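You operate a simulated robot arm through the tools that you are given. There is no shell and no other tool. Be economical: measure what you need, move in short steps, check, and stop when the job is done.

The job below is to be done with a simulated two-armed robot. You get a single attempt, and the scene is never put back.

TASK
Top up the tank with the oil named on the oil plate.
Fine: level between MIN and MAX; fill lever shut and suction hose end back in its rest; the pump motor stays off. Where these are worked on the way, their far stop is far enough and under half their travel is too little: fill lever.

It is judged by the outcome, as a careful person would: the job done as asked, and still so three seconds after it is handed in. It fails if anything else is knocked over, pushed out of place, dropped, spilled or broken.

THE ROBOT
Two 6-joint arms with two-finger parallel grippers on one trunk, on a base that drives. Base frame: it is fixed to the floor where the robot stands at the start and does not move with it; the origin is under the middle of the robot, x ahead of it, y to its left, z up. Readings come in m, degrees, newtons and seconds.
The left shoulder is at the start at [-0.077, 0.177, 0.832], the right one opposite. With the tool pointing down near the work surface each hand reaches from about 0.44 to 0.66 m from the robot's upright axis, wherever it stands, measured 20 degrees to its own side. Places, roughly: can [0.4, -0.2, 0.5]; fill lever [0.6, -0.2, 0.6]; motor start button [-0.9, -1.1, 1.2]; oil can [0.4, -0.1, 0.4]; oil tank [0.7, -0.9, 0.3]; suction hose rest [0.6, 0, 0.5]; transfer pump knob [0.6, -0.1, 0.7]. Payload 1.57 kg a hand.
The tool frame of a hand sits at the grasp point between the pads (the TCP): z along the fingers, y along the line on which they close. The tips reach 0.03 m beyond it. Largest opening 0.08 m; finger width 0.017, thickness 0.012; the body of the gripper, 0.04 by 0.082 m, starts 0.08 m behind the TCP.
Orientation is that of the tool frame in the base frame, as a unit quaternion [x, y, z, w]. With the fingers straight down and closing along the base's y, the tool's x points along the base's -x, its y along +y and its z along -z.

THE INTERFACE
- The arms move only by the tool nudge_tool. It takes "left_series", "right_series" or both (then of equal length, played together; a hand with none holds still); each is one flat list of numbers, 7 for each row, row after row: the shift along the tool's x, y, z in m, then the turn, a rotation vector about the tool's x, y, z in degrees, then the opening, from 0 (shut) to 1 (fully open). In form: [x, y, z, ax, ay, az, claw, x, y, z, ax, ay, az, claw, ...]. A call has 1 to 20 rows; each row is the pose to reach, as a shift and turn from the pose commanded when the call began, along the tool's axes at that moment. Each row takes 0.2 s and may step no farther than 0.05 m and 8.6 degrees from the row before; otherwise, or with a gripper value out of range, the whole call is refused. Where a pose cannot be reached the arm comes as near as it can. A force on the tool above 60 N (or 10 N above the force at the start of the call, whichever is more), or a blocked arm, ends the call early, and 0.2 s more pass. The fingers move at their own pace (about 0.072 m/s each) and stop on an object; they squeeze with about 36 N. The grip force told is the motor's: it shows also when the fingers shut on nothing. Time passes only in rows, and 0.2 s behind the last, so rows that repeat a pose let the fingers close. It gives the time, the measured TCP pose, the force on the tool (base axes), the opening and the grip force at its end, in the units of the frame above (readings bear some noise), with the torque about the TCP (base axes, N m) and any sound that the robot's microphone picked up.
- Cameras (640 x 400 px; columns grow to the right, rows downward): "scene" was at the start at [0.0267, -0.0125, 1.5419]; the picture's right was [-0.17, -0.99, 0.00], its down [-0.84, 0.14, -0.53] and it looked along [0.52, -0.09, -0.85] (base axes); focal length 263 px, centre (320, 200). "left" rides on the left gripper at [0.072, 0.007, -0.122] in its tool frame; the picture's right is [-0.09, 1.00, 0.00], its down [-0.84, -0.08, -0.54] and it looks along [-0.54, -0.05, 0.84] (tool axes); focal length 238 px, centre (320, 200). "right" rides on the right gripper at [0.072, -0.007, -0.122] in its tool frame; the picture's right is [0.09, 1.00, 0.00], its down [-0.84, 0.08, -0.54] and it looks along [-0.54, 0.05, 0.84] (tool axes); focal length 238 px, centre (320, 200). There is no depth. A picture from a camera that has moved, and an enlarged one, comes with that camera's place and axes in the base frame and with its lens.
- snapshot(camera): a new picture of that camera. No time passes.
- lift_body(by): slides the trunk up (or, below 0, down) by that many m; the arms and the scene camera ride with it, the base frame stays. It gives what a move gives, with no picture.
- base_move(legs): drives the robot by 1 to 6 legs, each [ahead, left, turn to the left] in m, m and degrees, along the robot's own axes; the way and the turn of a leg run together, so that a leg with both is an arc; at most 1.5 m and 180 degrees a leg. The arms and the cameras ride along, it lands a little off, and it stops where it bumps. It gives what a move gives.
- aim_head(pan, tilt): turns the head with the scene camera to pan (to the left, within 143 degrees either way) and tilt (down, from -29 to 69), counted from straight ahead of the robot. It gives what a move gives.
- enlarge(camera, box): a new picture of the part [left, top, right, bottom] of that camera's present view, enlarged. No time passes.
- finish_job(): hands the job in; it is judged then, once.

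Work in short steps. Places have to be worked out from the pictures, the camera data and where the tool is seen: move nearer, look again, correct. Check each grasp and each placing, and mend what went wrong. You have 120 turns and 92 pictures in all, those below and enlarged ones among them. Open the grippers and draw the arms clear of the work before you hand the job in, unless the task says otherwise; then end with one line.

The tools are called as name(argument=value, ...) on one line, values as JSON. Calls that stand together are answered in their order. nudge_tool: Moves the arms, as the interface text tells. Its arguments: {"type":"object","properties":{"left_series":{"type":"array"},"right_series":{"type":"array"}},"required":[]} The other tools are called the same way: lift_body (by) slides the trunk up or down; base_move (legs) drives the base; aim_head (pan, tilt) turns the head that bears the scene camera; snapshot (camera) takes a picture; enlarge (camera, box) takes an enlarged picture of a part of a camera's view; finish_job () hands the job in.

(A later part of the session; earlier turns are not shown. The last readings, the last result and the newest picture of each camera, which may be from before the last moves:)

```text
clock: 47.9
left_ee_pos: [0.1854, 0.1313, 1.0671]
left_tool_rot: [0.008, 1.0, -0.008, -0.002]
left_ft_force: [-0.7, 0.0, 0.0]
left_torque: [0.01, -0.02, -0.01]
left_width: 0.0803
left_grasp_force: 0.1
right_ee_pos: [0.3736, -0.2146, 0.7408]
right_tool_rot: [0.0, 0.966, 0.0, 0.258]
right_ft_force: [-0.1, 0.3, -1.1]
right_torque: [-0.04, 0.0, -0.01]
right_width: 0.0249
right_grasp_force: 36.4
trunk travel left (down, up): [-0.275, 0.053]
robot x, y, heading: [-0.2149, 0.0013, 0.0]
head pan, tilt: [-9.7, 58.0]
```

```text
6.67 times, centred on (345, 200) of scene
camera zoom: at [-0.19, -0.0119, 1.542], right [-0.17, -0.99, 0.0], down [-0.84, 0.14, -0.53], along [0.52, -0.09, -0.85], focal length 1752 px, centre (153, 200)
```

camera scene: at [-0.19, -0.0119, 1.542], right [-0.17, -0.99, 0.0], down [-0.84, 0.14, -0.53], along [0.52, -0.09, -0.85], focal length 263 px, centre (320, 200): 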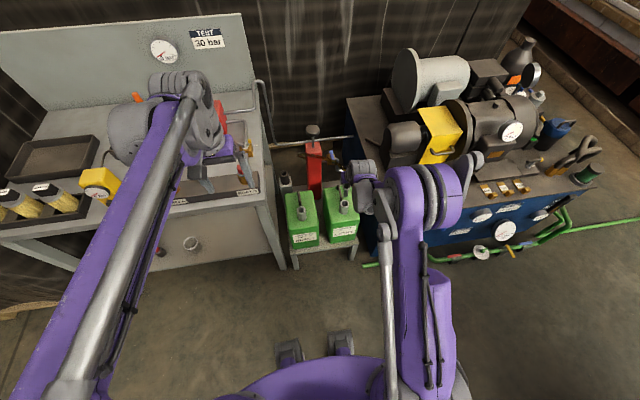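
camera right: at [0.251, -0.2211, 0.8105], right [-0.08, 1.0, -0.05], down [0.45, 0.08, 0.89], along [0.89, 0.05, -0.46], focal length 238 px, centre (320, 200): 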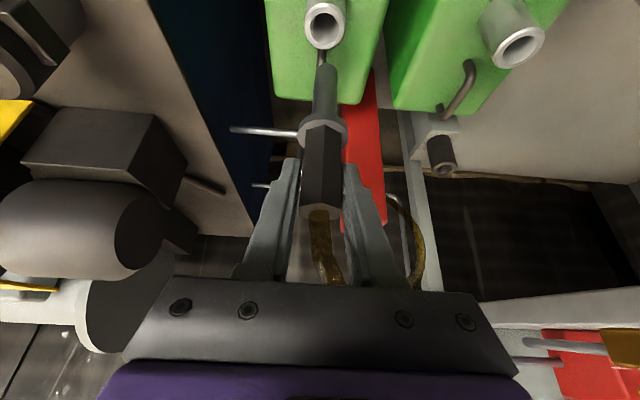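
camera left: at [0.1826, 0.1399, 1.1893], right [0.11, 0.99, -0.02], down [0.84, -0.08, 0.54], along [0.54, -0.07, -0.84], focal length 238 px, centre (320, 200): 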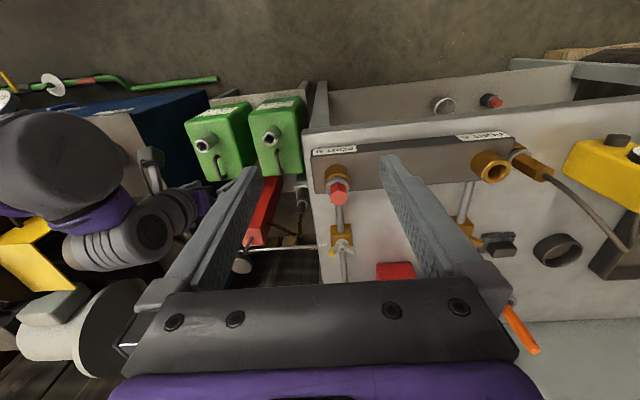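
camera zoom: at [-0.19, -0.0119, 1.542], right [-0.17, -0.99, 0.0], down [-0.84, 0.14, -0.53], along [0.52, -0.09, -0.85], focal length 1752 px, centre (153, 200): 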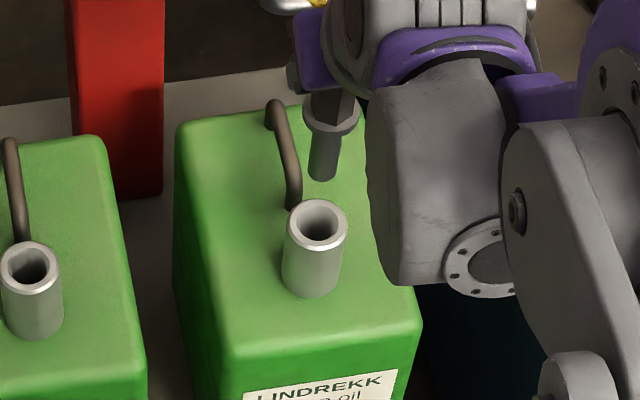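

Spout centre ≈(0.375,-0.218). Lower so the tip sits about 1–2 cm above the rim and compare them directly.

nudge_tool(right_series=[0.0132, -0.0037, 0.0247, 0, 0, 0, 0, 0.0264, -0.0037, 0.0495, 0, 0, 0, 0, 0.0264, -0.0037, 0.0495, 0, 0, 0, 0])

enlarge(camera="right", box=[280, 0, 370, 130])

enlarge(camera="scene", box=[310, 170, 380, 230])

```text
clock: 48.7
left_ee_pos: [0.1845, 0.13, 1.0662]
left_tool_rot: [0.007, 1.0, -0.007, -0.002]
left_ft_force: [-0.6, 0.0, 0.9]
left_torque: [0.0, 0.01, 0.0]
left_width: 0.08
left_grasp_force: 0.1
right_ee_pos: [0.3742, -0.2177, 0.6852]
right_tool_rot: [0.002, 0.966, 0.0, 0.259]
right_ft_force: [-0.4, 0.1, -2.1]
right_torque: [-0.02, -0.01, -0.04]
right_width: 0.0251
right_grasp_force: 36.2
trunk travel left (down, up): [-0.275, 0.053]
robot x, y, heading: [-0.2193, -0.0016, -0.2]
head pan, tilt: [-9.7, 58.0]
```

```text
3.08 times, centred on (325, 65) of right
camera zoom: at [0.2518, -0.2244, 0.7548], right [-0.08, 1.0, -0.05], down [0.45, 0.08, 0.89], along [0.89, 0.05, -0.46], focal length 733 px, centre (305, 615)
```

zoom: 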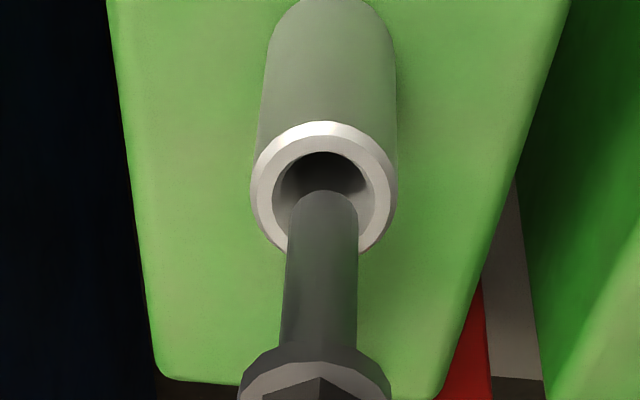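

```text
6.67 times, centred on (345, 200) of scene
camera zoom: at [-0.1907, -0.0126, 1.542], right [-0.17, -0.99, 0.0], down [-0.84, 0.14, -0.53], along [0.52, -0.09, -0.85], focal length 1752 px, centre (153, 200)
```

zoom: 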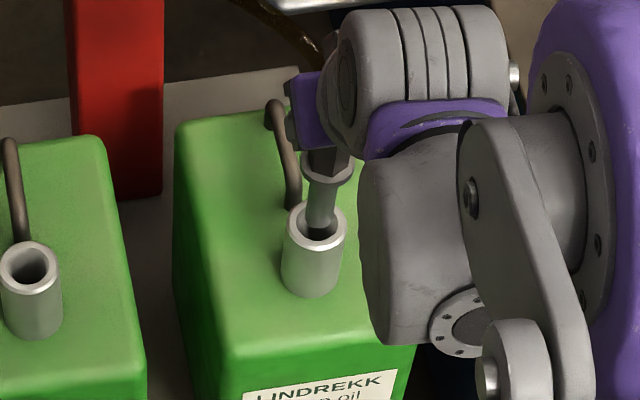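

enlarge(camera="scene", box=[334, 186, 356, 206])

enlarge(camera="right", box=[300, 30, 350, 90])

```text
16.00 times, centred on (345, 196) of scene
camera zoom: at [-0.1907, -0.0126, 1.542], right [-0.17, -0.99, 0.0], down [-0.84, 0.14, -0.53], along [0.52, -0.09, -0.85], focal length 4206 px, centre (-80, 264)
```

zoom: 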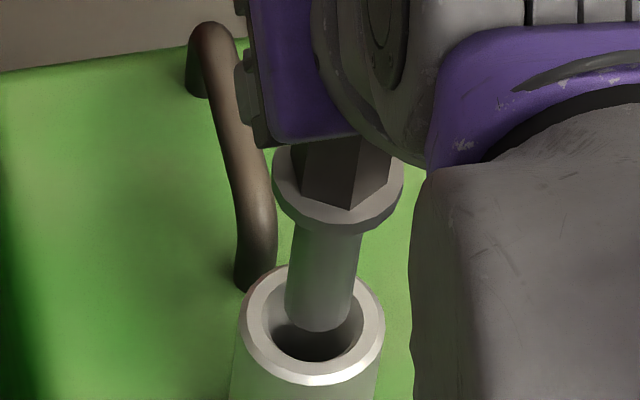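

```text
6.67 times, centred on (325, 60) of right
camera zoom: at [0.2518, -0.2244, 0.7548], right [-0.08, 1.0, -0.05], down [0.45, 0.08, 0.89], along [0.89, 0.05, -0.46], focal length 1589 px, centre (287, 1133)
```

zoom: 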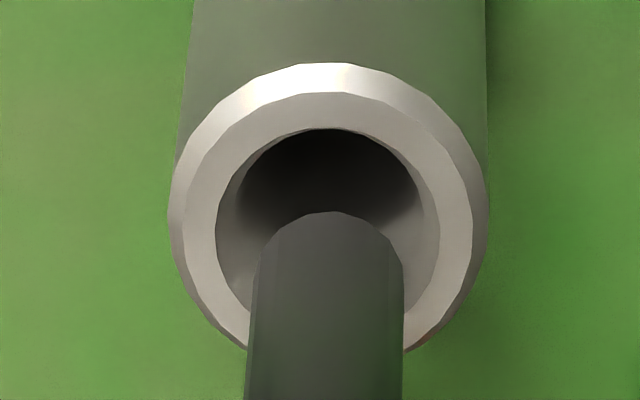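

Tip is laterally aligned; depth is ambiguous, so I lower 12 mm with +5 mm in x and re-check.

nudge_tool(right_series=[0.0017, 0, 0.0129, 0, 0, 0, 0, 0.0017, 0, 0.0129, 0, 0, 0, 0])

enlarge(camera="scene", box=[334, 186, 356, 206])

enlarge(camera="right", box=[300, 30, 350, 90])

```text
clock: 49.3
left_ee_pos: [0.185, 0.1297, 1.0678]
left_tool_rot: [0.008, 1.0, -0.008, -0.002]
left_ft_force: [-0.5, -0.1, 0.1]
left_torque: [0.06, -0.01, 0.02]
left_width: 0.08
left_grasp_force: 0.1
right_ee_pos: [0.379, -0.2167, 0.6719]
right_tool_rot: [0.002, 0.966, 0.0, 0.258]
right_ft_force: [0.9, 0.1, -1.2]
right_torque: [-0.03, -0.02, -0.01]
right_width: 0.0247
right_grasp_force: 36.2
trunk travel left (down, up): [-0.275, 0.053]
robot x, y, heading: [-0.2177, -0.0, -0.3]
head pan, tilt: [-9.7, 58.0]
```

```text
16.00 times, centred on (345, 196) of scene
camera zoom: at [-0.1906, -0.0125, 1.542], right [-0.17, -0.99, 0.0], down [-0.84, 0.14, -0.53], along [0.52, -0.09, -0.85], focal length 4206 px, centre (-80, 264)
```

zoom: 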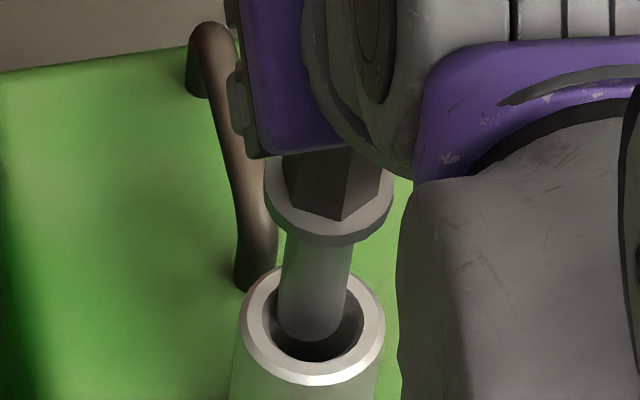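

```text
6.67 times, centred on (325, 60) of right
camera zoom: at [0.2571, -0.2243, 0.7424], right [-0.08, 1.0, -0.05], down [0.45, 0.08, 0.89], along [0.89, 0.05, -0.46], focal length 1589 px, centre (287, 1133)
```

zoom: 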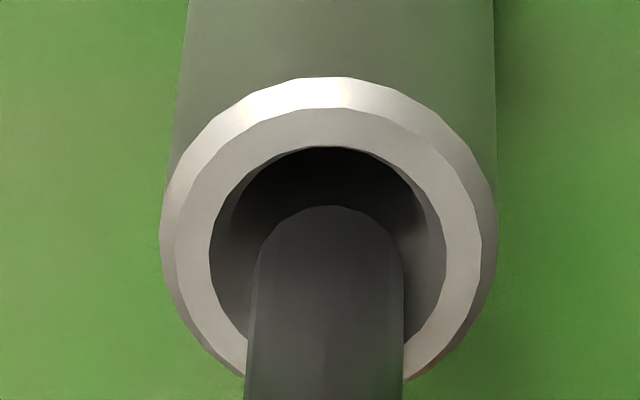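

Nearly centred (dx −2±4 mm). Shift +2.5 mm in x and lower another 10 mm.

nudge_tool(right_series=[0.0029, -0.001, 0.0099, 0, 0, 0, 0, 0.0029, -0.001, 0.0099, 0, 0, 0, 0])

enlarge(camera="scene", box=[334, 186, 356, 206])

enlarge(camera="right", box=[300, 30, 350, 90])

```text
clock: 49.9
left_ee_pos: [0.1836, 0.1299, 1.0683]
left_tool_rot: [0.008, 1.0, -0.008, -0.001]
left_ft_force: [-1.2, -0.2, -0.3]
left_torque: [0.0, 0.01, -0.04]
left_width: 0.08
left_grasp_force: 0.1
right_ee_pos: [0.3827, -0.2188, 0.6627]
right_tool_rot: [0.001, 0.966, 0.0, 0.258]
right_ft_force: [-7.0, 0.7, -1.1]
right_torque: [0.29, 0.67, 0.04]
right_width: 0.0251
right_grasp_force: 35.4
trunk travel left (down, up): [-0.275, 0.053]
robot x, y, heading: [-0.2147, -0.0007, -0.1]
head pan, tilt: [-9.7, 58.0]
```

```text
16.00 times, centred on (345, 196) of scene
camera zoom: at [-0.191, -0.0124, 1.542], right [-0.17, -0.99, 0.0], down [-0.84, 0.14, -0.53], along [0.52, -0.09, -0.85], focal length 4206 px, centre (-80, 264)
```

zoom: 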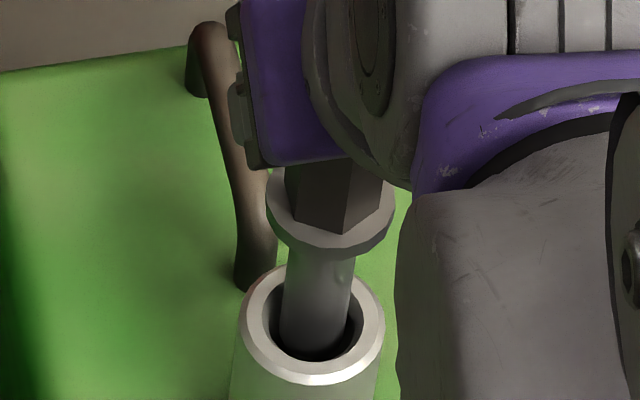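

```text
6.67 times, centred on (325, 60) of right
camera zoom: at [0.2601, -0.2259, 0.7327], right [-0.08, 1.0, -0.05], down [0.45, 0.08, 0.89], along [0.89, 0.05, -0.46], focal length 1589 px, centre (287, 1133)
```

zoom: 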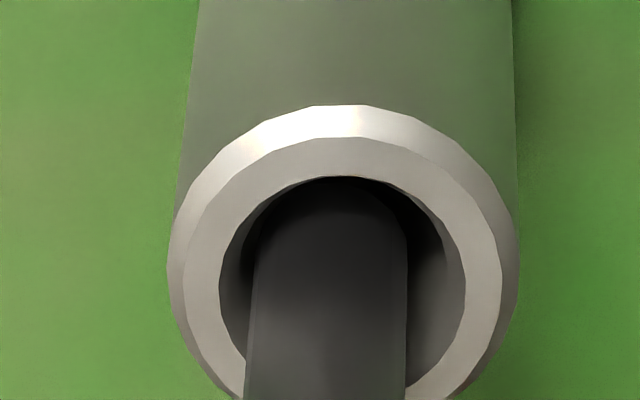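

Contact at the tip against the far inner wall (Fx −7 N) shows the tip is inside the spout. Shift −4 mm x, +1.5 mm y, then descend in small steps.

nudge_tool(right_series=[0.0035, 0.0015, -0.002, 0, 0, 0, 0, 0.0085, 0.0015, 0.0067, 0, 0, 0, 0, 0.0085, 0.0015, 0.0067, 0, 0, 0, 0])

```text
clock: 50.7
left_ee_pos: [0.1857, 0.1302, 1.0678]
left_tool_rot: [0.008, 1.0, -0.008, -0.003]
left_ft_force: [-0.3, -0.5, -0.3]
left_torque: [0.01, 0.04, 0.0]
left_width: 0.08
left_grasp_force: 0.0
right_ee_pos: [0.3807, -0.2186, 0.6539]
right_tool_rot: [0.002, 0.966, 0.0, 0.259]
right_ft_force: [0.1, 0.1, -1.4]
right_torque: [0.04, -0.01, 0.01]
right_width: 0.0251
right_grasp_force: 35.5
trunk travel left (down, up): [-0.275, 0.053]
robot x, y, heading: [-0.2176, -0.0002, -0.2]
head pan, tilt: [-9.7, 58.0]
```

Free now. Continue straight down 0.03 m.

nudge_tool(right_series=[0.005, 0, 0.0087, 0, 0, 0, 0, 0.01, 0, 0.0173, 0, 0, 0, 0, 0.0145, 0, 0.025, 0, 0, 0, 0, 0.0145, 0, 0.025, 0, 0, 0, 0])

snapshot(camera="right")

```text
clock: 51.7
left_ee_pos: [0.1851, 0.1299, 1.0668]
left_tool_rot: [0.008, 1.0, -0.008, -0.002]
left_ft_force: [0.3, 0.4, 0.1]
left_torque: [0.04, 0.02, -0.01]
left_width: 0.0799
left_grasp_force: 0.2
right_ee_pos: [0.3785, -0.2182, 0.6241]
right_tool_rot: [0.001, 0.966, 0.0, 0.259]
right_ft_force: [0.1, 0.5, -1.5]
right_torque: [0.03, 0.02, -0.01]
right_width: 0.025
right_grasp_force: 36.3
trunk travel left (down, up): [-0.275, 0.053]
robot x, y, heading: [-0.2175, 0.0058, -0.2]
head pan, tilt: [-9.7, 58.0]
```

```text
46 pictures are left
camera right: at [0.2557, -0.2247, 0.6946], right [-0.08, 1.0, -0.05], down [0.45, 0.08, 0.89], along [0.89, 0.05, -0.46], focal length 238 px, centre (320, 200)
```

right: 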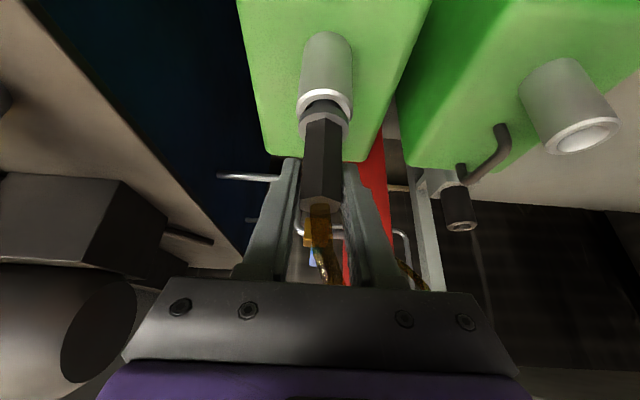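

The ring is about 1 cm above the spout. Lower until it seats.

nudge_tool(right_series=[0.002, 0, 0.0035, 0, 0, 0, 0, 0.004, 0, 0.007, 0, 0, 0, 0, 0.006, 0, 0.0104, 0, 0, 0, 0, 0.0075, 0, 0.013, 0, 0, 0, 0])

```text
clock: 52.7
left_ee_pos: [0.1826, 0.1312, 1.0687]
left_tool_rot: [0.008, 1.0, -0.008, -0.001]
left_ft_force: [-0.4, -0.1, 0.5]
left_torque: [0.0, 0.01, 0.0]
left_width: 0.0799
left_grasp_force: 0.0
right_ee_pos: [0.3787, -0.2191, 0.6107]
right_tool_rot: [0.001, 0.965, 0.0, 0.261]
right_ft_force: [3.5, -0.3, 25.2]
right_torque: [-0.31, -0.29, -0.05]
right_width: 0.0253
right_grasp_force: 36.1
trunk travel left (down, up): [-0.275, 0.053]
robot x, y, heading: [-0.2194, -0.0002, -0.1]
head pan, tilt: [-9.7, 58.0]
```

Seated on the rim (25 N). Release and withdraw along the tool axis, then check the nozzle stays put.

nudge_tool(right_series=[-0.0012, 0, -0.002, 0, 0, 0, 0.2, -0.0012, 0, -0.002, 0, 0, 0, 0.6, -0.0012, 0, -0.002, 0, 0, 0, 0.6, 0, 0, -0.04, 0, 0, 0, 0.6, 0, 0, -0.08, 0, 0, 0, 0.6, 0, 0, -0.13, 0, 0, 0, 0.6])

snapshot(camera="right")

```text
clock: 54.1
left_ee_pos: [0.1835, 0.1305, 1.0683]
left_tool_rot: [0.008, 1.0, -0.008, -0.002]
left_ft_force: [1.2, -0.8, 0.0]
left_torque: [0.0, -0.01, 0.03]
left_width: 0.0803
left_grasp_force: 0.2
right_ee_pos: [0.3137, -0.2155, 0.7237]
right_tool_rot: [0.001, 0.966, 0.0, 0.259]
right_ft_force: [0.8, -0.9, 0.1]
right_torque: [0.0, -0.03, -0.04]
right_width: 0.0479
right_grasp_force: 0.1
trunk travel left (down, up): [-0.275, 0.053]
robot x, y, heading: [-0.2165, -0.0001, 0.1]
head pan, tilt: [-9.7, 58.0]
```

```text
45 pictures are left
camera right: at [0.1906, -0.2228, 0.7942], right [-0.08, 1.0, -0.05], down [0.45, 0.08, 0.89], along [0.89, 0.05, -0.46], focal length 238 px, centre (320, 200)
```

right: 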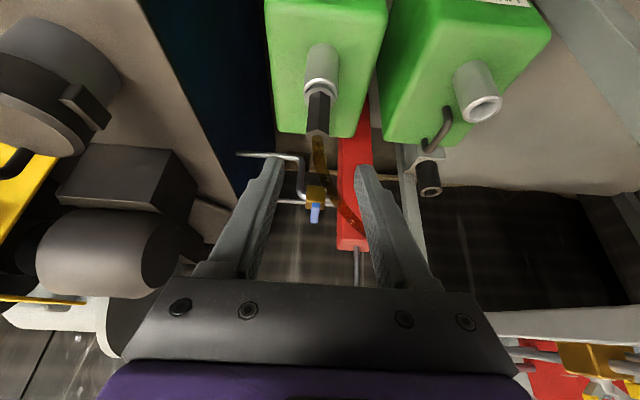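

Nozzle sits in the LIGHT can. Next the fill lever: raise and un-tilt the right hand, lift the left out of the way, then drive forward.

nudge_tool(right_series=[-0.02, 0, -0.0346, 0, 6, 0, 0.6, -0.04, 0, -0.0692, 0, 12, 0, 0.6, -0.06, 0, -0.104, 0, 18, 0, 0.6, -0.08, 0, -0.1386, 0, 24, 0, 0.6, -0.1, 0, -0.173, 0, 30, 0, 0.6], left_series=[0, 0, -0.02, 0, 0, 0, 1, 0, 0, -0.04, 0, 0, 0, 1, 0, 0, -0.06, 0, 0, 0, 1, 0, 0, -0.08, 0, 0, 0, 1, 0, 0, -0.1, 0, 0, 0, 1])

base_move(legs=[[0.22, 0, 0]])

snapshot(camera="right")

```text
clock: 55.3
left_ee_pos: [0.1857, 0.132, 1.1673]
left_tool_rot: [0.008, 1.0, -0.007, -0.002]
left_ft_force: [-1.0, 0.5, 0.2]
left_torque: [0.0, -0.02, -0.02]
left_width: 0.08
left_grasp_force: 0.0
right_ee_pos: [0.3172, -0.2205, 0.9227]
right_tool_rot: [0.002, 1.0, 0.0, -0.002]
right_ft_force: [0.6, 0.2, 0.1]
right_torque: [0.02, 0.01, -0.01]
right_width: 0.0482
right_grasp_force: 0.0
trunk travel left (down, up): [-0.275, 0.053]
robot x, y, heading: [-0.2145, 0.0006, -0.3]
head pan, tilt: [-9.7, 58.0]
```

```text
clock: 57.0
left_ee_pos: [0.4047, 0.1288, 1.1675]
left_tool_rot: [0.009, 1.0, -0.008, -0.001]
left_ft_force: [1.7, -0.3, -0.8]
left_torque: [0.03, 0.04, -0.01]
left_width: 0.08
left_grasp_force: 0.1
right_ee_pos: [0.5358, -0.2232, 0.9228]
right_tool_rot: [0.003, 1.0, 0.0, -0.001]
right_ft_force: [0.6, -1.0, -0.2]
right_torque: [0.01, 0.02, -0.02]
right_width: 0.0481
right_grasp_force: 0.1
trunk travel left (down, up): [-0.275, 0.053]
robot x, y, heading: [-0.0005, -0.0007, -0.4]
head pan, tilt: [-9.7, 58.0]
```

```text
44 pictures are left
camera right: at [0.4642, -0.2304, 1.0448], right [-0.09, 1.0, 0.0], down [0.84, 0.07, 0.54], along [0.54, 0.05, -0.84], focal length 238 px, centre (320, 200)
```

right: 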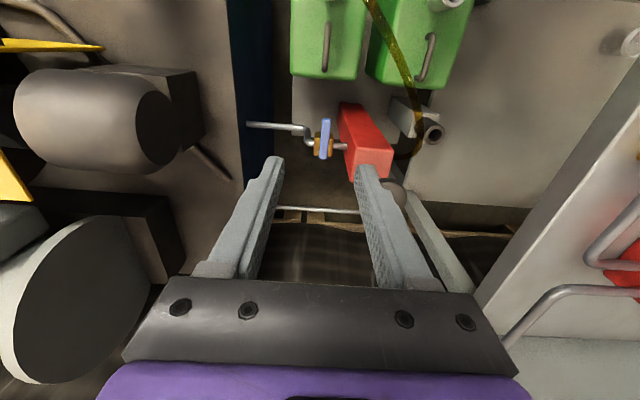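

Lever bar spans x≈0.572–0.645 at y≈−0.207; the hose loop lies well to the +y side. Descend above the lever with narrow opening.

nudge_tool(right_series=[-0.012, -0.005, 0.04, 0, 0, 0, 0.45, -0.024, -0.005, 0.08, 0, 0, 0, 0.45, -0.036, 0, 0.12, 0, 0, 0, 0.45, -0.048, 0.005, 0.16, 0, 0, 0, 0.45, -0.06, 0.01, 0.2, 0, 0, 0, 0.45, -0.07, 0.013, 0.243, 0, 0, 0, 0.45])

snapshot(camera="right")

```text
clock: 58.4
left_ee_pos: [0.4054, 0.1299, 1.1665]
left_tool_rot: [0.009, 1.0, -0.008, -0.002]
left_ft_force: [0.5, 0.3, -0.4]
left_torque: [-0.02, 0.0, 0.05]
left_width: 0.0802
left_grasp_force: 0.0
right_ee_pos: [0.604, -0.2099, 0.6759]
right_tool_rot: [0.002, 1.0, 0.001, 0.0]
right_ft_force: [-0.9, 0.2, 1.1]
right_torque: [0.0, 0.0, -0.02]
right_width: 0.0359
right_grasp_force: 0.1
trunk travel left (down, up): [-0.275, 0.053]
robot x, y, heading: [0.0006, 0.0005, -0.4]
head pan, tilt: [-9.7, 58.0]
```

```text
43 pictures are left
camera right: at [0.5331, -0.2177, 0.7991], right [-0.09, 1.0, 0.0], down [0.84, 0.07, 0.54], along [0.54, 0.05, -0.84], focal length 238 px, centre (320, 200)
```

right: 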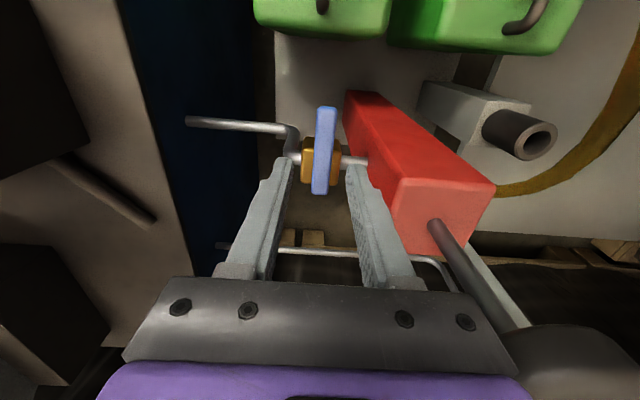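

Centred on the bar at (0.605,−0.207). Lower 45 mm and close on it.

nudge_tool(right_series=[0, 0.002, 0.02, 0, 0, 0, 0.45, 0, 0.002, 0.036, 0, 0, 0, 0.45, 0, 0.002, 0.045, 0, 0, 0, 0.45, 0, 0.002, 0.045, 0, 0, 0, 0, 0, 0.002, 0.045, 0, 0, 0, 0])

enlarge(camera="right", box=[230, 80, 430, 280])

```text
clock: 59.6
left_ee_pos: [0.4043, 0.131, 1.1672]
left_tool_rot: [0.01, 1.0, -0.008, -0.001]
left_ft_force: [-0.3, 0.1, -0.7]
left_torque: [0.0, 0.0, -0.02]
left_width: 0.0801
left_grasp_force: 0.0
right_ee_pos: [0.6053, -0.2082, 0.6331]
right_tool_rot: [0.002, 1.0, 0.001, -0.001]
right_ft_force: [-1.1, 8.9, -2.0]
right_torque: [0.01, 0.0, 0.34]
right_width: 0.0155
right_grasp_force: 31.2
trunk travel left (down, up): [-0.275, 0.053]
robot x, y, heading: [-0.0009, -0.0016, -0.1]
head pan, tilt: [-9.7, 58.0]
```

```text
2.00 times, centred on (330, 180) of right
camera zoom: at [0.5342, -0.2151, 0.756], right [-0.09, 1.0, 0.0], down [0.84, 0.07, 0.54], along [0.54, 0.05, -0.84], focal length 477 px, centre (300, 240)
```

zoom: 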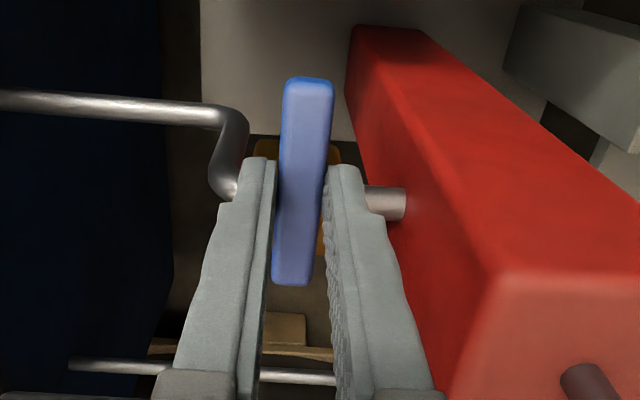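

Gripped the bar. Try turning it counter-clockwise (camera away from the pump), 24° first, watching torque.

nudge_tool(right_series=[0, -0.001, 0, 0, 0, -8, 0, 0, -0.002, 0, 0, 0, -16, 0, 0, -0.002, 0, 0, 0, -24, 0, 0, -0.002, 0, 0, 0, -24, 0])

enlarge(camera="right", box=[230, 80, 430, 280])

```text
clock: 60.6
left_ee_pos: [0.4055, 0.1262, 1.1664]
left_tool_rot: [0.01, 1.0, -0.007, -0.003]
left_ft_force: [0.1, 0.4, 0.5]
left_torque: [-0.01, 0.03, -0.02]
left_width: 0.0798
left_grasp_force: 0.1
right_ee_pos: [0.6051, -0.2164, 0.6335]
right_tool_rot: [-0.204, 0.979, 0.0, -0.001]
right_ft_force: [8.2, -28.0, -5.3]
right_torque: [-0.3, -0.71, -0.77]
right_width: 0.0182
right_grasp_force: 32.8
trunk travel left (down, up): [-0.275, 0.053]
robot x, y, heading: [0.0031, -0.0014, -0.4]
head pan, tilt: [-9.7, 58.0]
```

```text
2.00 times, centred on (330, 180) of right
camera zoom: at [0.5428, -0.2511, 0.7561], right [-0.48, 0.88, 0.0], down [0.74, 0.41, 0.54], along [0.47, 0.26, -0.84], focal length 477 px, centre (300, 240)
```

zoom: 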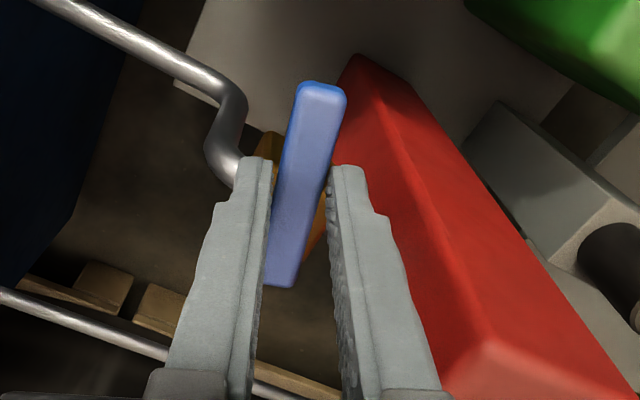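

The lever follows (CCW is right), but its pivot lies ~1.7 cm ahead of my grip. I continue along an arc about that pivot.

nudge_tool(right_series=[0.0007, -0.0073, 0, 0, 0, -8, 0, 0.0002, -0.0096, 0, 0, 0, -16, 0, -0.0005, -0.0119, 0, 0, 0, -24, 0, -0.0017, -0.014, 0, 0, 0, -32, 0, -0.0017, -0.014, 0, 0, 0, -32, 0])

enlarge(camera="right", box=[230, 80, 430, 280])

```text
clock: 61.8
left_ee_pos: [0.4051, 0.1261, 1.1672]
left_tool_rot: [0.01, 1.0, -0.006, -0.003]
left_ft_force: [0.4, -0.8, -0.5]
left_torque: [0.01, -0.01, -0.02]
left_width: 0.0798
left_grasp_force: 0.1
right_ee_pos: [0.6125, -0.2291, 0.6352]
right_tool_rot: [-0.467, 0.885, 0.0, -0.001]
right_ft_force: [11.9, -31.3, -3.6]
right_torque: [-0.25, -0.56, -0.95]
right_width: 0.0199
right_grasp_force: 33.7
trunk travel left (down, up): [-0.275, 0.053]
robot x, y, heading: [-0.0003, -0.0011, -0.2]
head pan, tilt: [-9.7, 58.0]
```

```text
2.00 times, centred on (330, 180) of right
camera zoom: at [0.5777, -0.2918, 0.7564], right [-0.87, 0.49, 0.0], down [0.41, 0.74, 0.54], along [0.26, 0.47, -0.84], focal length 477 px, centre (300, 240)
```

zoom: 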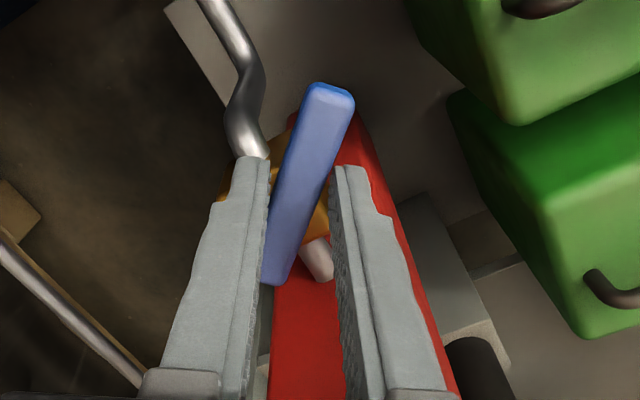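

Lever is at about 45°; the pivot appears ~3 cm ahead of the grip. Continue along the corrected arc to the stop.

nudge_tool(right_series=[0.0058, -0.0107, 0, 0, 0, -8, 0, 0.0055, -0.0149, 0, 0, 0, -16, 0, 0.0045, -0.0189, 0, 0, 0, -24, 0, 0.0031, -0.0229, 0, 0, 0, -32, 0, 0.0012, -0.0267, 0, 0, 0, -40, 0, 0.0012, -0.0267, 0, 0, 0, -40, 0])

enlarge(camera="right", box=[230, 80, 430, 280])

```text
clock: 63.2
left_ee_pos: [0.4062, 0.1302, 1.1666]
left_tool_rot: [0.008, 1.0, -0.008, -0.002]
left_ft_force: [0.2, 0.6, 0.1]
left_torque: [-0.01, -0.04, -0.02]
left_width: 0.0803
left_grasp_force: 0.0
right_ee_pos: [0.6357, -0.2376, 0.6335]
right_tool_rot: [0.742, -0.671, -0.001, 0.0]
right_ft_force: [19.3, -8.4, -2.4]
right_torque: [0.12, -0.59, -0.65]
right_width: 0.0173
right_grasp_force: 31.7
trunk travel left (down, up): [-0.275, 0.053]
robot x, y, heading: [0.0005, 0.0007, -0.2]
head pan, tilt: [-9.7, 58.0]
```

```text
2.00 times, centred on (330, 180) of right
camera zoom: at [0.6498, -0.3093, 0.7561], right [-0.98, -0.19, 0.0], down [-0.16, 0.82, 0.54], along [-0.1, 0.53, -0.84], focal length 477 px, centre (300, 240)
```

zoom: 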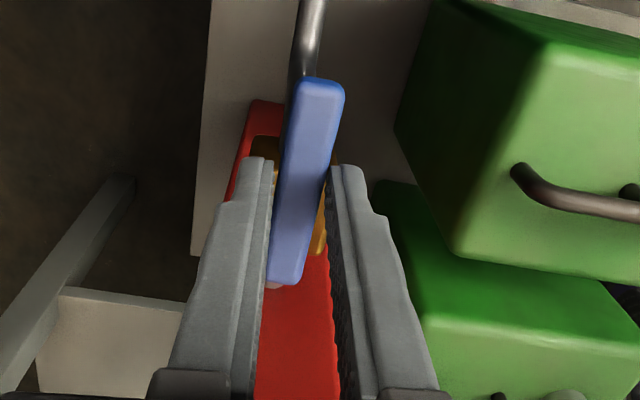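

The lever now lies along the pipe (~90°, open). Release and rise.

nudge_tool(right_series=[0, 0, 0, 0, 0, 0, 0.3, 0, 0, 0, 0, 0, 0, 0.5, 0, 0, 0, 0, 0, 0, 0.5, 0, 0, -0.04, 0, 0, 0, 0.5, 0, 0, -0.08, 0, 0, 0, 0.5, 0, 0, -0.12, 0, 0, 0, 0.5, 0, 0, -0.16, 0, 0, 0, 0.5, 0, 0, -0.2, 0, 0, 0, 0.5, 0, 0, -0.24, 0, 0, 0, 0.5])

nudge_tool(right_series=[0, 0, 0, 0, 0, 8, 0.9, 0, 0, 0, 0, 0, 16, 1, 0, 0, 0, 0, 0, 24, 1, 0, 0, 0, 0, 0, 32, 1, 0, 0, 0, 0, 0, 40, 1, 0, 0, 0, 0, 0, 48, 1, 0, 0, 0, 0, 0, 56, 1, 0, 0, 0, 0, 0, 64, 1, 0, 0, 0, 0, 0, 72, 1, 0, 0, 0, 0, 0, 80, 1, 0, 0, 0, 0, 0, 88, 1, 0, 0, 0, 0, 0, 96, 1])

snapshot(camera="right")

```text
clock: 65.2
left_ee_pos: [0.405, 0.1291, 1.1673]
left_tool_rot: [0.01, 1.0, -0.009, -0.002]
left_ft_force: [-0.7, 0.7, -0.2]
left_torque: [-0.01, -0.01, 0.0]
left_width: 0.0798
left_grasp_force: 0.0
right_ee_pos: [0.6328, -0.2372, 0.8705]
right_tool_rot: [0.741, -0.671, -0.001, 0.0]
right_ft_force: [-0.3, -0.5, -0.9]
right_torque: [-0.01, 0.03, -0.04]
right_width: 0.04
right_grasp_force: 0.0
trunk travel left (down, up): [-0.275, 0.053]
robot x, y, heading: [0.0014, -0.002, -0.3]
head pan, tilt: [-9.7, 58.0]
```

```text
clock: 67.8
left_ee_pos: [0.404, 0.1299, 1.1664]
left_tool_rot: [0.009, 1.0, -0.008, -0.002]
left_ft_force: [-0.7, 0.0, 0.4]
left_torque: [0.03, 0.01, -0.02]
left_width: 0.0798
left_grasp_force: 0.0
right_ee_pos: [0.6351, -0.2406, 0.8746]
right_tool_rot: [0.005, 1.0, 0.001, 0.0]
right_ft_force: [-0.9, -0.6, -0.2]
right_torque: [-0.02, -0.03, -0.03]
right_width: 0.0801
right_grasp_force: 0.1
trunk travel left (down, up): [-0.275, 0.053]
robot x, y, heading: [0.0027, -0.0, -0.2]
head pan, tilt: [-9.7, 58.0]
```

```text
38 pictures are left
camera right: at [0.5631, -0.246, 0.997], right [-0.08, 1.0, 0.0], down [0.84, 0.07, 0.54], along [0.54, 0.05, -0.84], focal length 238 px, centre (320, 200)
```

right: 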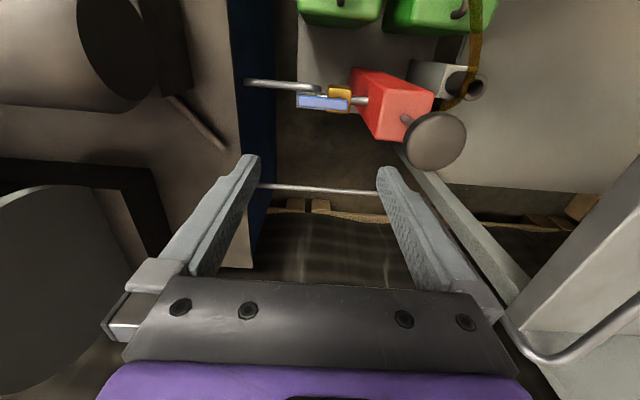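

Lever is visibly open. Knob centre ≈(0.630,−0.124). Move over it and look.

nudge_tool(right_series=[0.002, 0.039, 0, 0, 0, 0, 1, 0.004, 0.078, 0, 0, 0, 0, 1, 0.006, 0.1166, 0, 0, 0, 0, 1, 0.006, 0.1166, 0.04, 0, 0, 0, 1, 0.006, 0.1166, 0.04, 0, 0, 0, 1])

snapshot(camera="right")

```text
clock: 69.0
left_ee_pos: [0.4048, 0.1306, 1.1671]
left_tool_rot: [0.01, 1.0, -0.009, -0.002]
left_ft_force: [-0.5, -0.5, 0.2]
left_torque: [-0.01, -0.01, 0.02]
left_width: 0.0798
left_grasp_force: 0.0
right_ee_pos: [0.6319, -0.1212, 0.8361]
right_tool_rot: [0.002, 1.0, 0.0, 0.0]
right_ft_force: [0.1, 0.9, -0.6]
right_torque: [0.01, 0.01, 0.01]
right_width: 0.0797
right_grasp_force: 0.0
trunk travel left (down, up): [-0.275, 0.053]
robot x, y, heading: [0.0021, -0.0029, -0.4]
head pan, tilt: [-9.7, 58.0]
```

```text
37 pictures are left
camera right: at [0.56, -0.1285, 0.9578], right [-0.09, 1.0, 0.0], down [0.84, 0.07, 0.54], along [0.54, 0.05, -0.84], focal length 238 px, centre (320, 200)
```

right: 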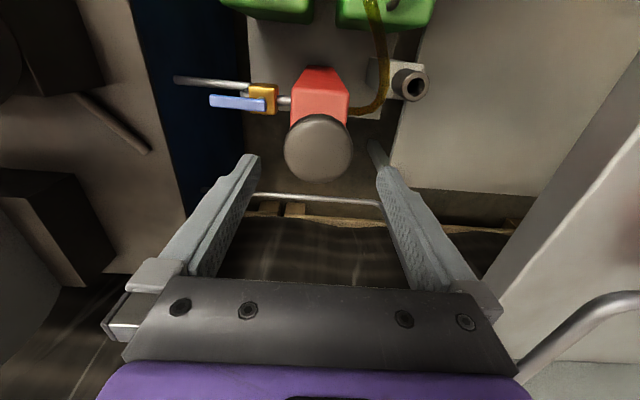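

Knob centre (0.630,−0.123), ~54 mm wide. Descend and grip it.

nudge_tool(right_series=[0.002, -0.002, 0.025, 0, 0, 0, 1, 0.002, -0.002, 0.05, 0, 0, 0, 1, 0.002, -0.002, 0.068, 0, 0, 0, 1, 0.002, -0.002, 0.068, 0, 0, 0, 0.4, 0.002, -0.002, 0.068, 0, 0, 0, 0.4])

snapshot(camera="right")

```text
clock: 70.2
left_ee_pos: [0.4049, 0.131, 1.1665]
left_tool_rot: [0.009, 1.0, -0.009, -0.002]
left_ft_force: [-0.2, 0.5, 0.5]
left_torque: [0.01, 0.0, -0.01]
left_width: 0.0799
left_grasp_force: 0.1
right_ee_pos: [0.63, -0.1239, 0.7662]
right_tool_rot: [0.002, 1.0, 0.0, 0.0]
right_ft_force: [0.6, 8.2, -0.4]
right_torque: [0.12, -0.16, 0.11]
right_width: 0.0588
right_grasp_force: 36.6
trunk travel left (down, up): [-0.275, 0.053]
robot x, y, heading: [0.0032, -0.0024, -0.2]
head pan, tilt: [-9.7, 58.0]
```

```text
36 pictures are left
camera right: at [0.5584, -0.1299, 0.8883], right [-0.09, 1.0, 0.0], down [0.84, 0.07, 0.54], along [0.54, 0.05, -0.84], focal length 238 px, centre (320, 200)
```

right: 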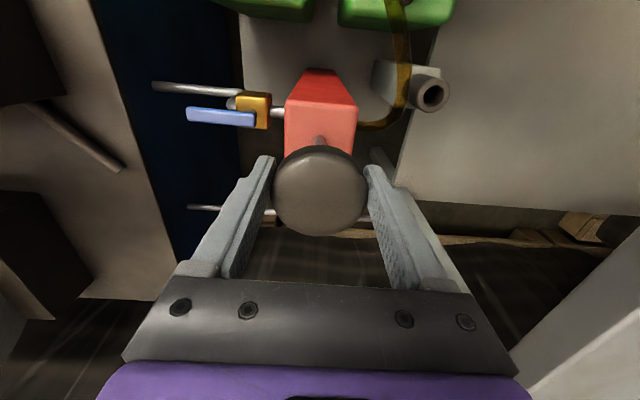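

Gripped. Push down 40 mm gently to feel the stroke.

nudge_tool(right_series=[0, 0, 0.01, 0, 0, 0, 0.4, 0, 0, 0.02, 0, 0, 0, 0.4, 0, 0, 0.03, 0, 0, 0, 0.4, 0, 0, 0.04, 0, 0, 0, 0.4])

```text
clock: 71.2
left_ee_pos: [0.406, 0.1309, 1.1669]
left_tool_rot: [0.008, 1.0, -0.008, -0.003]
left_ft_force: [0.4, 0.7, 0.4]
left_torque: [0.0, -0.03, -0.01]
left_width: 0.0796
left_grasp_force: 0.1
right_ee_pos: [0.6312, -0.1234, 0.725]
right_tool_rot: [0.002, 1.0, 0.0, 0.001]
right_ft_force: [31.6, 9.3, 9.7]
right_torque: [0.38, -0.11, 0.05]
right_width: 0.059
right_grasp_force: 45.3
trunk travel left (down, up): [-0.275, 0.053]
robot x, y, heading: [0.0032, -0.0044, -0.2]
head pan, tilt: [-9.7, 58.0]
heard: click
```

A click was heard with 4 cm of travel; there's an x-load (31 N). Pull back up and check.

nudge_tool(right_series=[0, 0, -0.01, 0, 0, 0, 0.4, 0, 0, -0.02, 0, 0, 0, 0.4, 0, 0, -0.03, 0, 0, 0, 0.4, 0, 0, -0.042, 0, 0, 0, 0.4])

snapshot(camera="right")

```text
clock: 72.2
left_ee_pos: [0.4065, 0.1315, 1.1645]
left_tool_rot: [0.009, 1.0, -0.009, -0.004]
left_ft_force: [0.3, -0.2, 0.3]
left_torque: [-0.03, 0.0, 0.0]
left_width: 0.08
left_grasp_force: 0.0
right_ee_pos: [0.6301, -0.1232, 0.7665]
right_tool_rot: [0.003, 1.0, 0.0, 0.001]
right_ft_force: [27.8, 10.5, -5.6]
right_torque: [-0.06, -1.12, -0.1]
right_width: 0.0588
right_grasp_force: 45.1
trunk travel left (down, up): [-0.275, 0.053]
robot x, y, heading: [0.0012, -0.0004, -0.2]
head pan, tilt: [-9.7, 58.0]
```

```text
35 pictures are left
camera right: at [0.5578, -0.1297, 0.8882], right [-0.09, 1.0, 0.0], down [0.84, 0.07, 0.54], along [0.54, 0.05, -0.84], focal length 238 px, centre (320, 200)
```

right: 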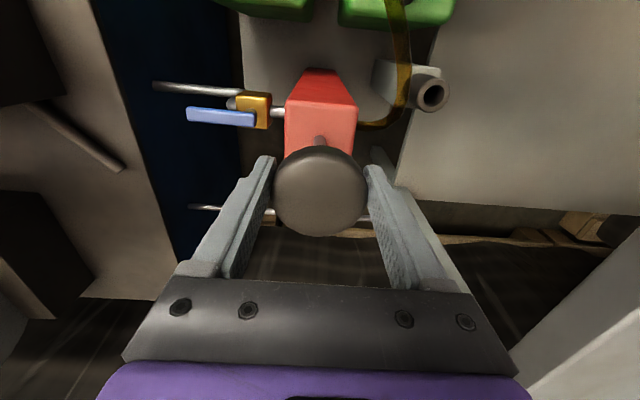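

The knob follows the hand. Relieve the x-load and make a second stroke (down 42 mm, up).

nudge_tool(right_series=[-0.004, -0.001, 0, 0, 0, 0, 0.4, -0.004, -0.001, 0.01, 0, 0, 0, 0.4, -0.004, -0.001, 0.02, 0, 0, 0, 0.4, -0.004, -0.001, 0.03, 0, 0, 0, 0.4, -0.004, -0.001, 0.041, 0, 0, 0, 0.4, -0.004, -0.001, 0.041, 0, 0, 0, 0.4, -0.004, -0.001, 0.03, 0, 0, 0, 0.4, -0.004, -0.001, 0.02, 0, 0, 0, 0.4, -0.004, -0.001, 0.01, 0, 0, 0, 0.4, -0.004, -0.001, 0, 0, 0, 0, 0.4])

```text
clock: 74.4
left_ee_pos: [0.4045, 0.1304, 1.1663]
left_tool_rot: [0.01, 1.0, -0.008, -0.003]
left_ft_force: [-0.3, 0.4, -0.9]
left_torque: [-0.02, 0.02, 0.05]
left_width: 0.08
left_grasp_force: 0.1
right_ee_pos: [0.6306, -0.1234, 0.7667]
right_tool_rot: [0.003, 1.0, 0.001, -0.003]
right_ft_force: [-24.4, 20.6, -26.0]
right_torque: [0.13, 0.49, 0.25]
right_width: 0.059
right_grasp_force: 45.2
trunk travel left (down, up): [-0.275, 0.053]
robot x, y, heading: [0.0014, -0.0032, -0.3]
head pan, tilt: [-9.7, 58.0]
heard: click
```

Second click. Two strokes done; now release, rise, and drive over to read the level glass.

nudge_tool(right_series=[0.002, 0.002, 0, 0, 0, 0, 0.7, 0.002, 0.002, 0, 0, 0, 0, 1, 0.002, 0.002, 0, 0, 0, 0, 1, 0.002, 0.002, -0.04, 0, 0, 0, 1, 0.002, 0.002, -0.08, 0, 0, 0, 1, 0.002, 0.002, -0.12, 0, 0, 0, 1, 0.002, 0.002, -0.16, 0, 0, 0, 1])

aim_head(pan=0, tilt=50)

base_move(legs=[[-0.36, 0, 0], [0, -1.2, 0]])

snapshot(camera="scene")

```text
clock: 76.0
left_ee_pos: [0.4037, 0.1301, 1.1678]
left_tool_rot: [0.01, 1.0, -0.008, -0.003]
left_ft_force: [-0.5, 0.0, -0.2]
left_torque: [0.01, -0.01, -0.01]
left_width: 0.0803
left_grasp_force: 0.1
right_ee_pos: [0.6287, -0.1234, 0.9303]
right_tool_rot: [0.003, 1.0, 0.0, -0.001]
right_ft_force: [0.4, -0.6, 0.7]
right_torque: [-0.03, 0.0, -0.01]
right_width: 0.0802
right_grasp_force: 0.1
trunk travel left (down, up): [-0.275, 0.053]
robot x, y, heading: [0.0032, -0.0001, -0.2]
head pan, tilt: [-9.7, 58.0]
```

```text
clock: 76.7
left_ee_pos: [0.4042, 0.1302, 1.1671]
left_tool_rot: [0.01, 1.0, -0.007, -0.002]
left_ft_force: [0.3, 0.3, 0.2]
left_torque: [-0.02, 0.0, -0.01]
left_width: 0.08
left_grasp_force: 0.1
right_ee_pos: [0.6282, -0.1233, 0.9285]
right_tool_rot: [0.002, 1.0, 0.0, -0.001]
right_ft_force: [0.3, 0.8, 1.0]
right_torque: [0.02, 0.01, 0.04]
right_width: 0.0801
right_grasp_force: 0.0
trunk travel left (down, up): [-0.275, 0.053]
robot x, y, heading: [0.0011, 0.0014, -0.3]
head pan, tilt: [0.0, 50.0]
```

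```text
clock: 89.5
left_ee_pos: [0.0283, -1.0813, 1.1679]
left_tool_rot: [0.017, 1.0, -0.007, -0.001]
left_ft_force: [0.7, 0.7, -0.5]
left_torque: [0.0, 0.02, -0.02]
left_width: 0.0799
left_grasp_force: 0.2
right_ee_pos: [0.2461, -1.3375, 0.928]
right_tool_rot: [0.011, 1.0, 0.0, 0.0]
right_ft_force: [0.0, 0.5, -0.1]
right_torque: [-0.02, -0.01, -0.04]
right_width: 0.0802
right_grasp_force: 0.0
trunk travel left (down, up): [-0.275, 0.053]
robot x, y, heading: [-0.3813, -1.2054, -1.2]
head pan, tilt: [0.0, 50.0]
```

```text
34 pictures are left
camera scene: at [-0.3414, -1.2067, 1.5522], right [-0.02, -1.0, 0.0], down [-0.77, 0.02, -0.64], along [0.64, -0.01, -0.77], focal length 263 px, centre (320, 200)
```

scene: 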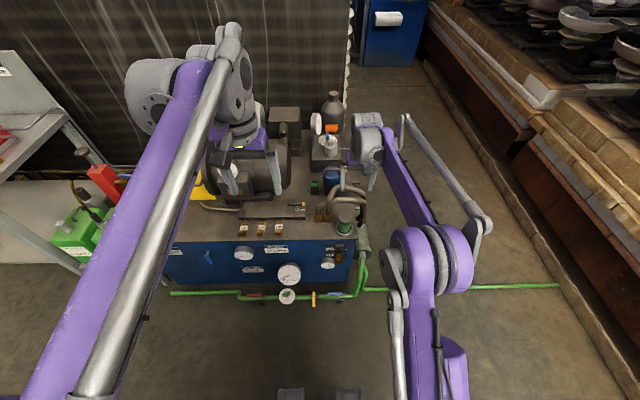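

enlarge(camera="scene", box=[318, 238, 354, 278])

```text
10.00 times, centred on (336, 258) of scene
camera zoom: at [-0.3414, -1.2067, 1.5522], right [-0.02, -1.0, 0.0], down [-0.77, 0.02, -0.64], along [0.64, -0.01, -0.77], focal length 2628 px, centre (160, -380)
```

zoom: 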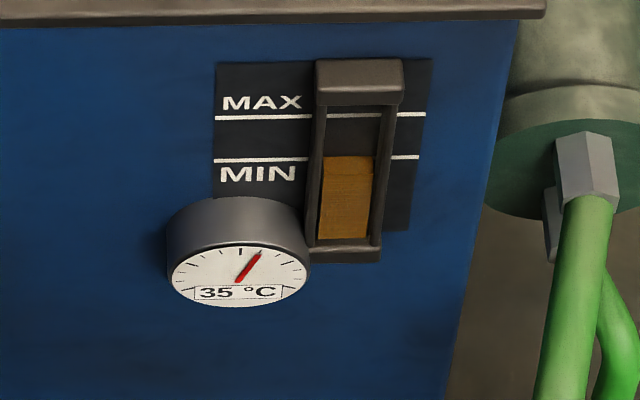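

Two strokes raised the oil from ≈0.3 of the band below MIN to just about MIN (~0.18 band per stroke). Three more strokes should put it mid-band. Drive back.

base_move(legs=[[0, 0, 1.1], [0, 1.205, 0], [0.382, 0, 0]])

snapshot(camera="right")

```text
clock: 102.6
left_ee_pos: [0.4097, 0.1202, 1.1671]
left_tool_rot: [0.007, 1.0, -0.008, -0.002]
left_ft_force: [0.9, -0.1, -0.6]
left_torque: [0.01, 0.03, 0.03]
left_width: 0.0798
left_grasp_force: 0.2
right_ee_pos: [0.6331, -0.1319, 0.9293]
right_tool_rot: [-0.001, 1.0, 0.0, -0.001]
right_ft_force: [0.4, 0.6, 1.0]
right_torque: [0.02, 0.04, -0.01]
right_width: 0.0802
right_grasp_force: 0.1
trunk travel left (down, up): [-0.275, 0.053]
robot x, y, heading: [0.0047, -0.0124, 0.0]
head pan, tilt: [0.0, 50.0]
```

```text
32 pictures are left
camera right: at [0.5627, -0.1391, 1.0511], right [-0.09, 1.0, 0.0], down [0.84, 0.08, 0.54], along [0.54, 0.05, -0.84], focal length 238 px, centre (320, 200)
```

right: 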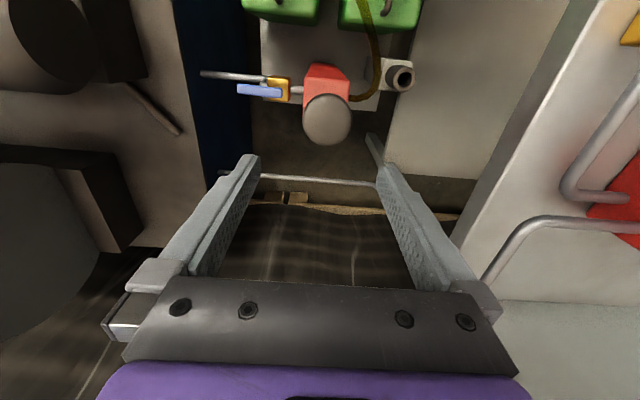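

Base position good. Descend to the known knob grip pose (0.630,−0.123,0.766) and close.

nudge_tool(right_series=[0.003, 0.009, 0, 0, 0, 0, 1, 0.003, 0.009, 0.04, 0, 0, 0, 1, 0.003, 0.009, 0.08, 0, 0, 0, 1, 0.003, 0.009, 0.12, 0, 0, 0, 1, 0.003, 0.009, 0.163, 0, 0, 0, 1, 0.003, 0.009, 0.163, 0, 0, 0, 1, 0.003, 0.009, 0.163, 0, 0, 0, 0.4, 0.003, 0.009, 0.163, 0, 0, 0, 0.4])

```text
clock: 104.4
left_ee_pos: [0.4088, 0.1199, 1.1677]
left_tool_rot: [0.007, 1.0, -0.008, -0.002]
left_ft_force: [0.6, -0.4, -0.7]
left_torque: [-0.04, 0.01, 0.0]
left_width: 0.0797
left_grasp_force: 0.1
right_ee_pos: [0.6302, -0.1227, 0.7687]
right_tool_rot: [0.0, 1.0, 0.0, -0.001]
right_ft_force: [-2.4, -4.1, -1.8]
right_torque: [-0.09, -0.09, -0.06]
right_width: 0.059
right_grasp_force: 36.4
trunk travel left (down, up): [-0.275, 0.053]
robot x, y, heading: [0.0072, -0.0151, 0.0]
head pan, tilt: [0.0, 50.0]
```

Good grip, low loads. One more stroke down 43 mm and up.

nudge_tool(right_series=[0, 0, 0.011, 0, 0, 0, 0.4, 0, 0, 0.022, 0, 0, 0, 0.4, 0, 0, 0.033, 0, 0, 0, 0.4, 0, 0, 0.043, 0, 0, 0, 0.4, 0, 0, 0.043, 0, 0, 0, 0.4, 0, 0, 0.032, 0, 0, 0, 0.4, 0, 0, 0.021, 0, 0, 0, 0.4, 0, 0, 0.01, 0, 0, 0, 0.4, 0, 0, 0, 0, 0, 0, 0.4, 0, 0, 0, 0, 0, 0, 0.4])

```text
clock: 106.6
left_ee_pos: [0.4068, 0.1203, 1.1679]
left_tool_rot: [0.007, 1.0, -0.007, -0.002]
left_ft_force: [-0.1, 0.2, -0.6]
left_torque: [0.02, 0.0, 0.03]
left_width: 0.0802
left_grasp_force: 0.0
right_ee_pos: [0.6306, -0.1233, 0.769]
right_tool_rot: [0.0, 1.0, 0.001, -0.001]
right_ft_force: [-21.2, -0.8, -3.7]
right_torque: [0.08, 0.23, -0.04]
right_width: 0.0587
right_grasp_force: 44.6
trunk travel left (down, up): [-0.275, 0.053]
robot x, y, heading: [0.0067, -0.0138, 0.1]
head pan, tilt: [0.0, 50.0]
heard: click
```

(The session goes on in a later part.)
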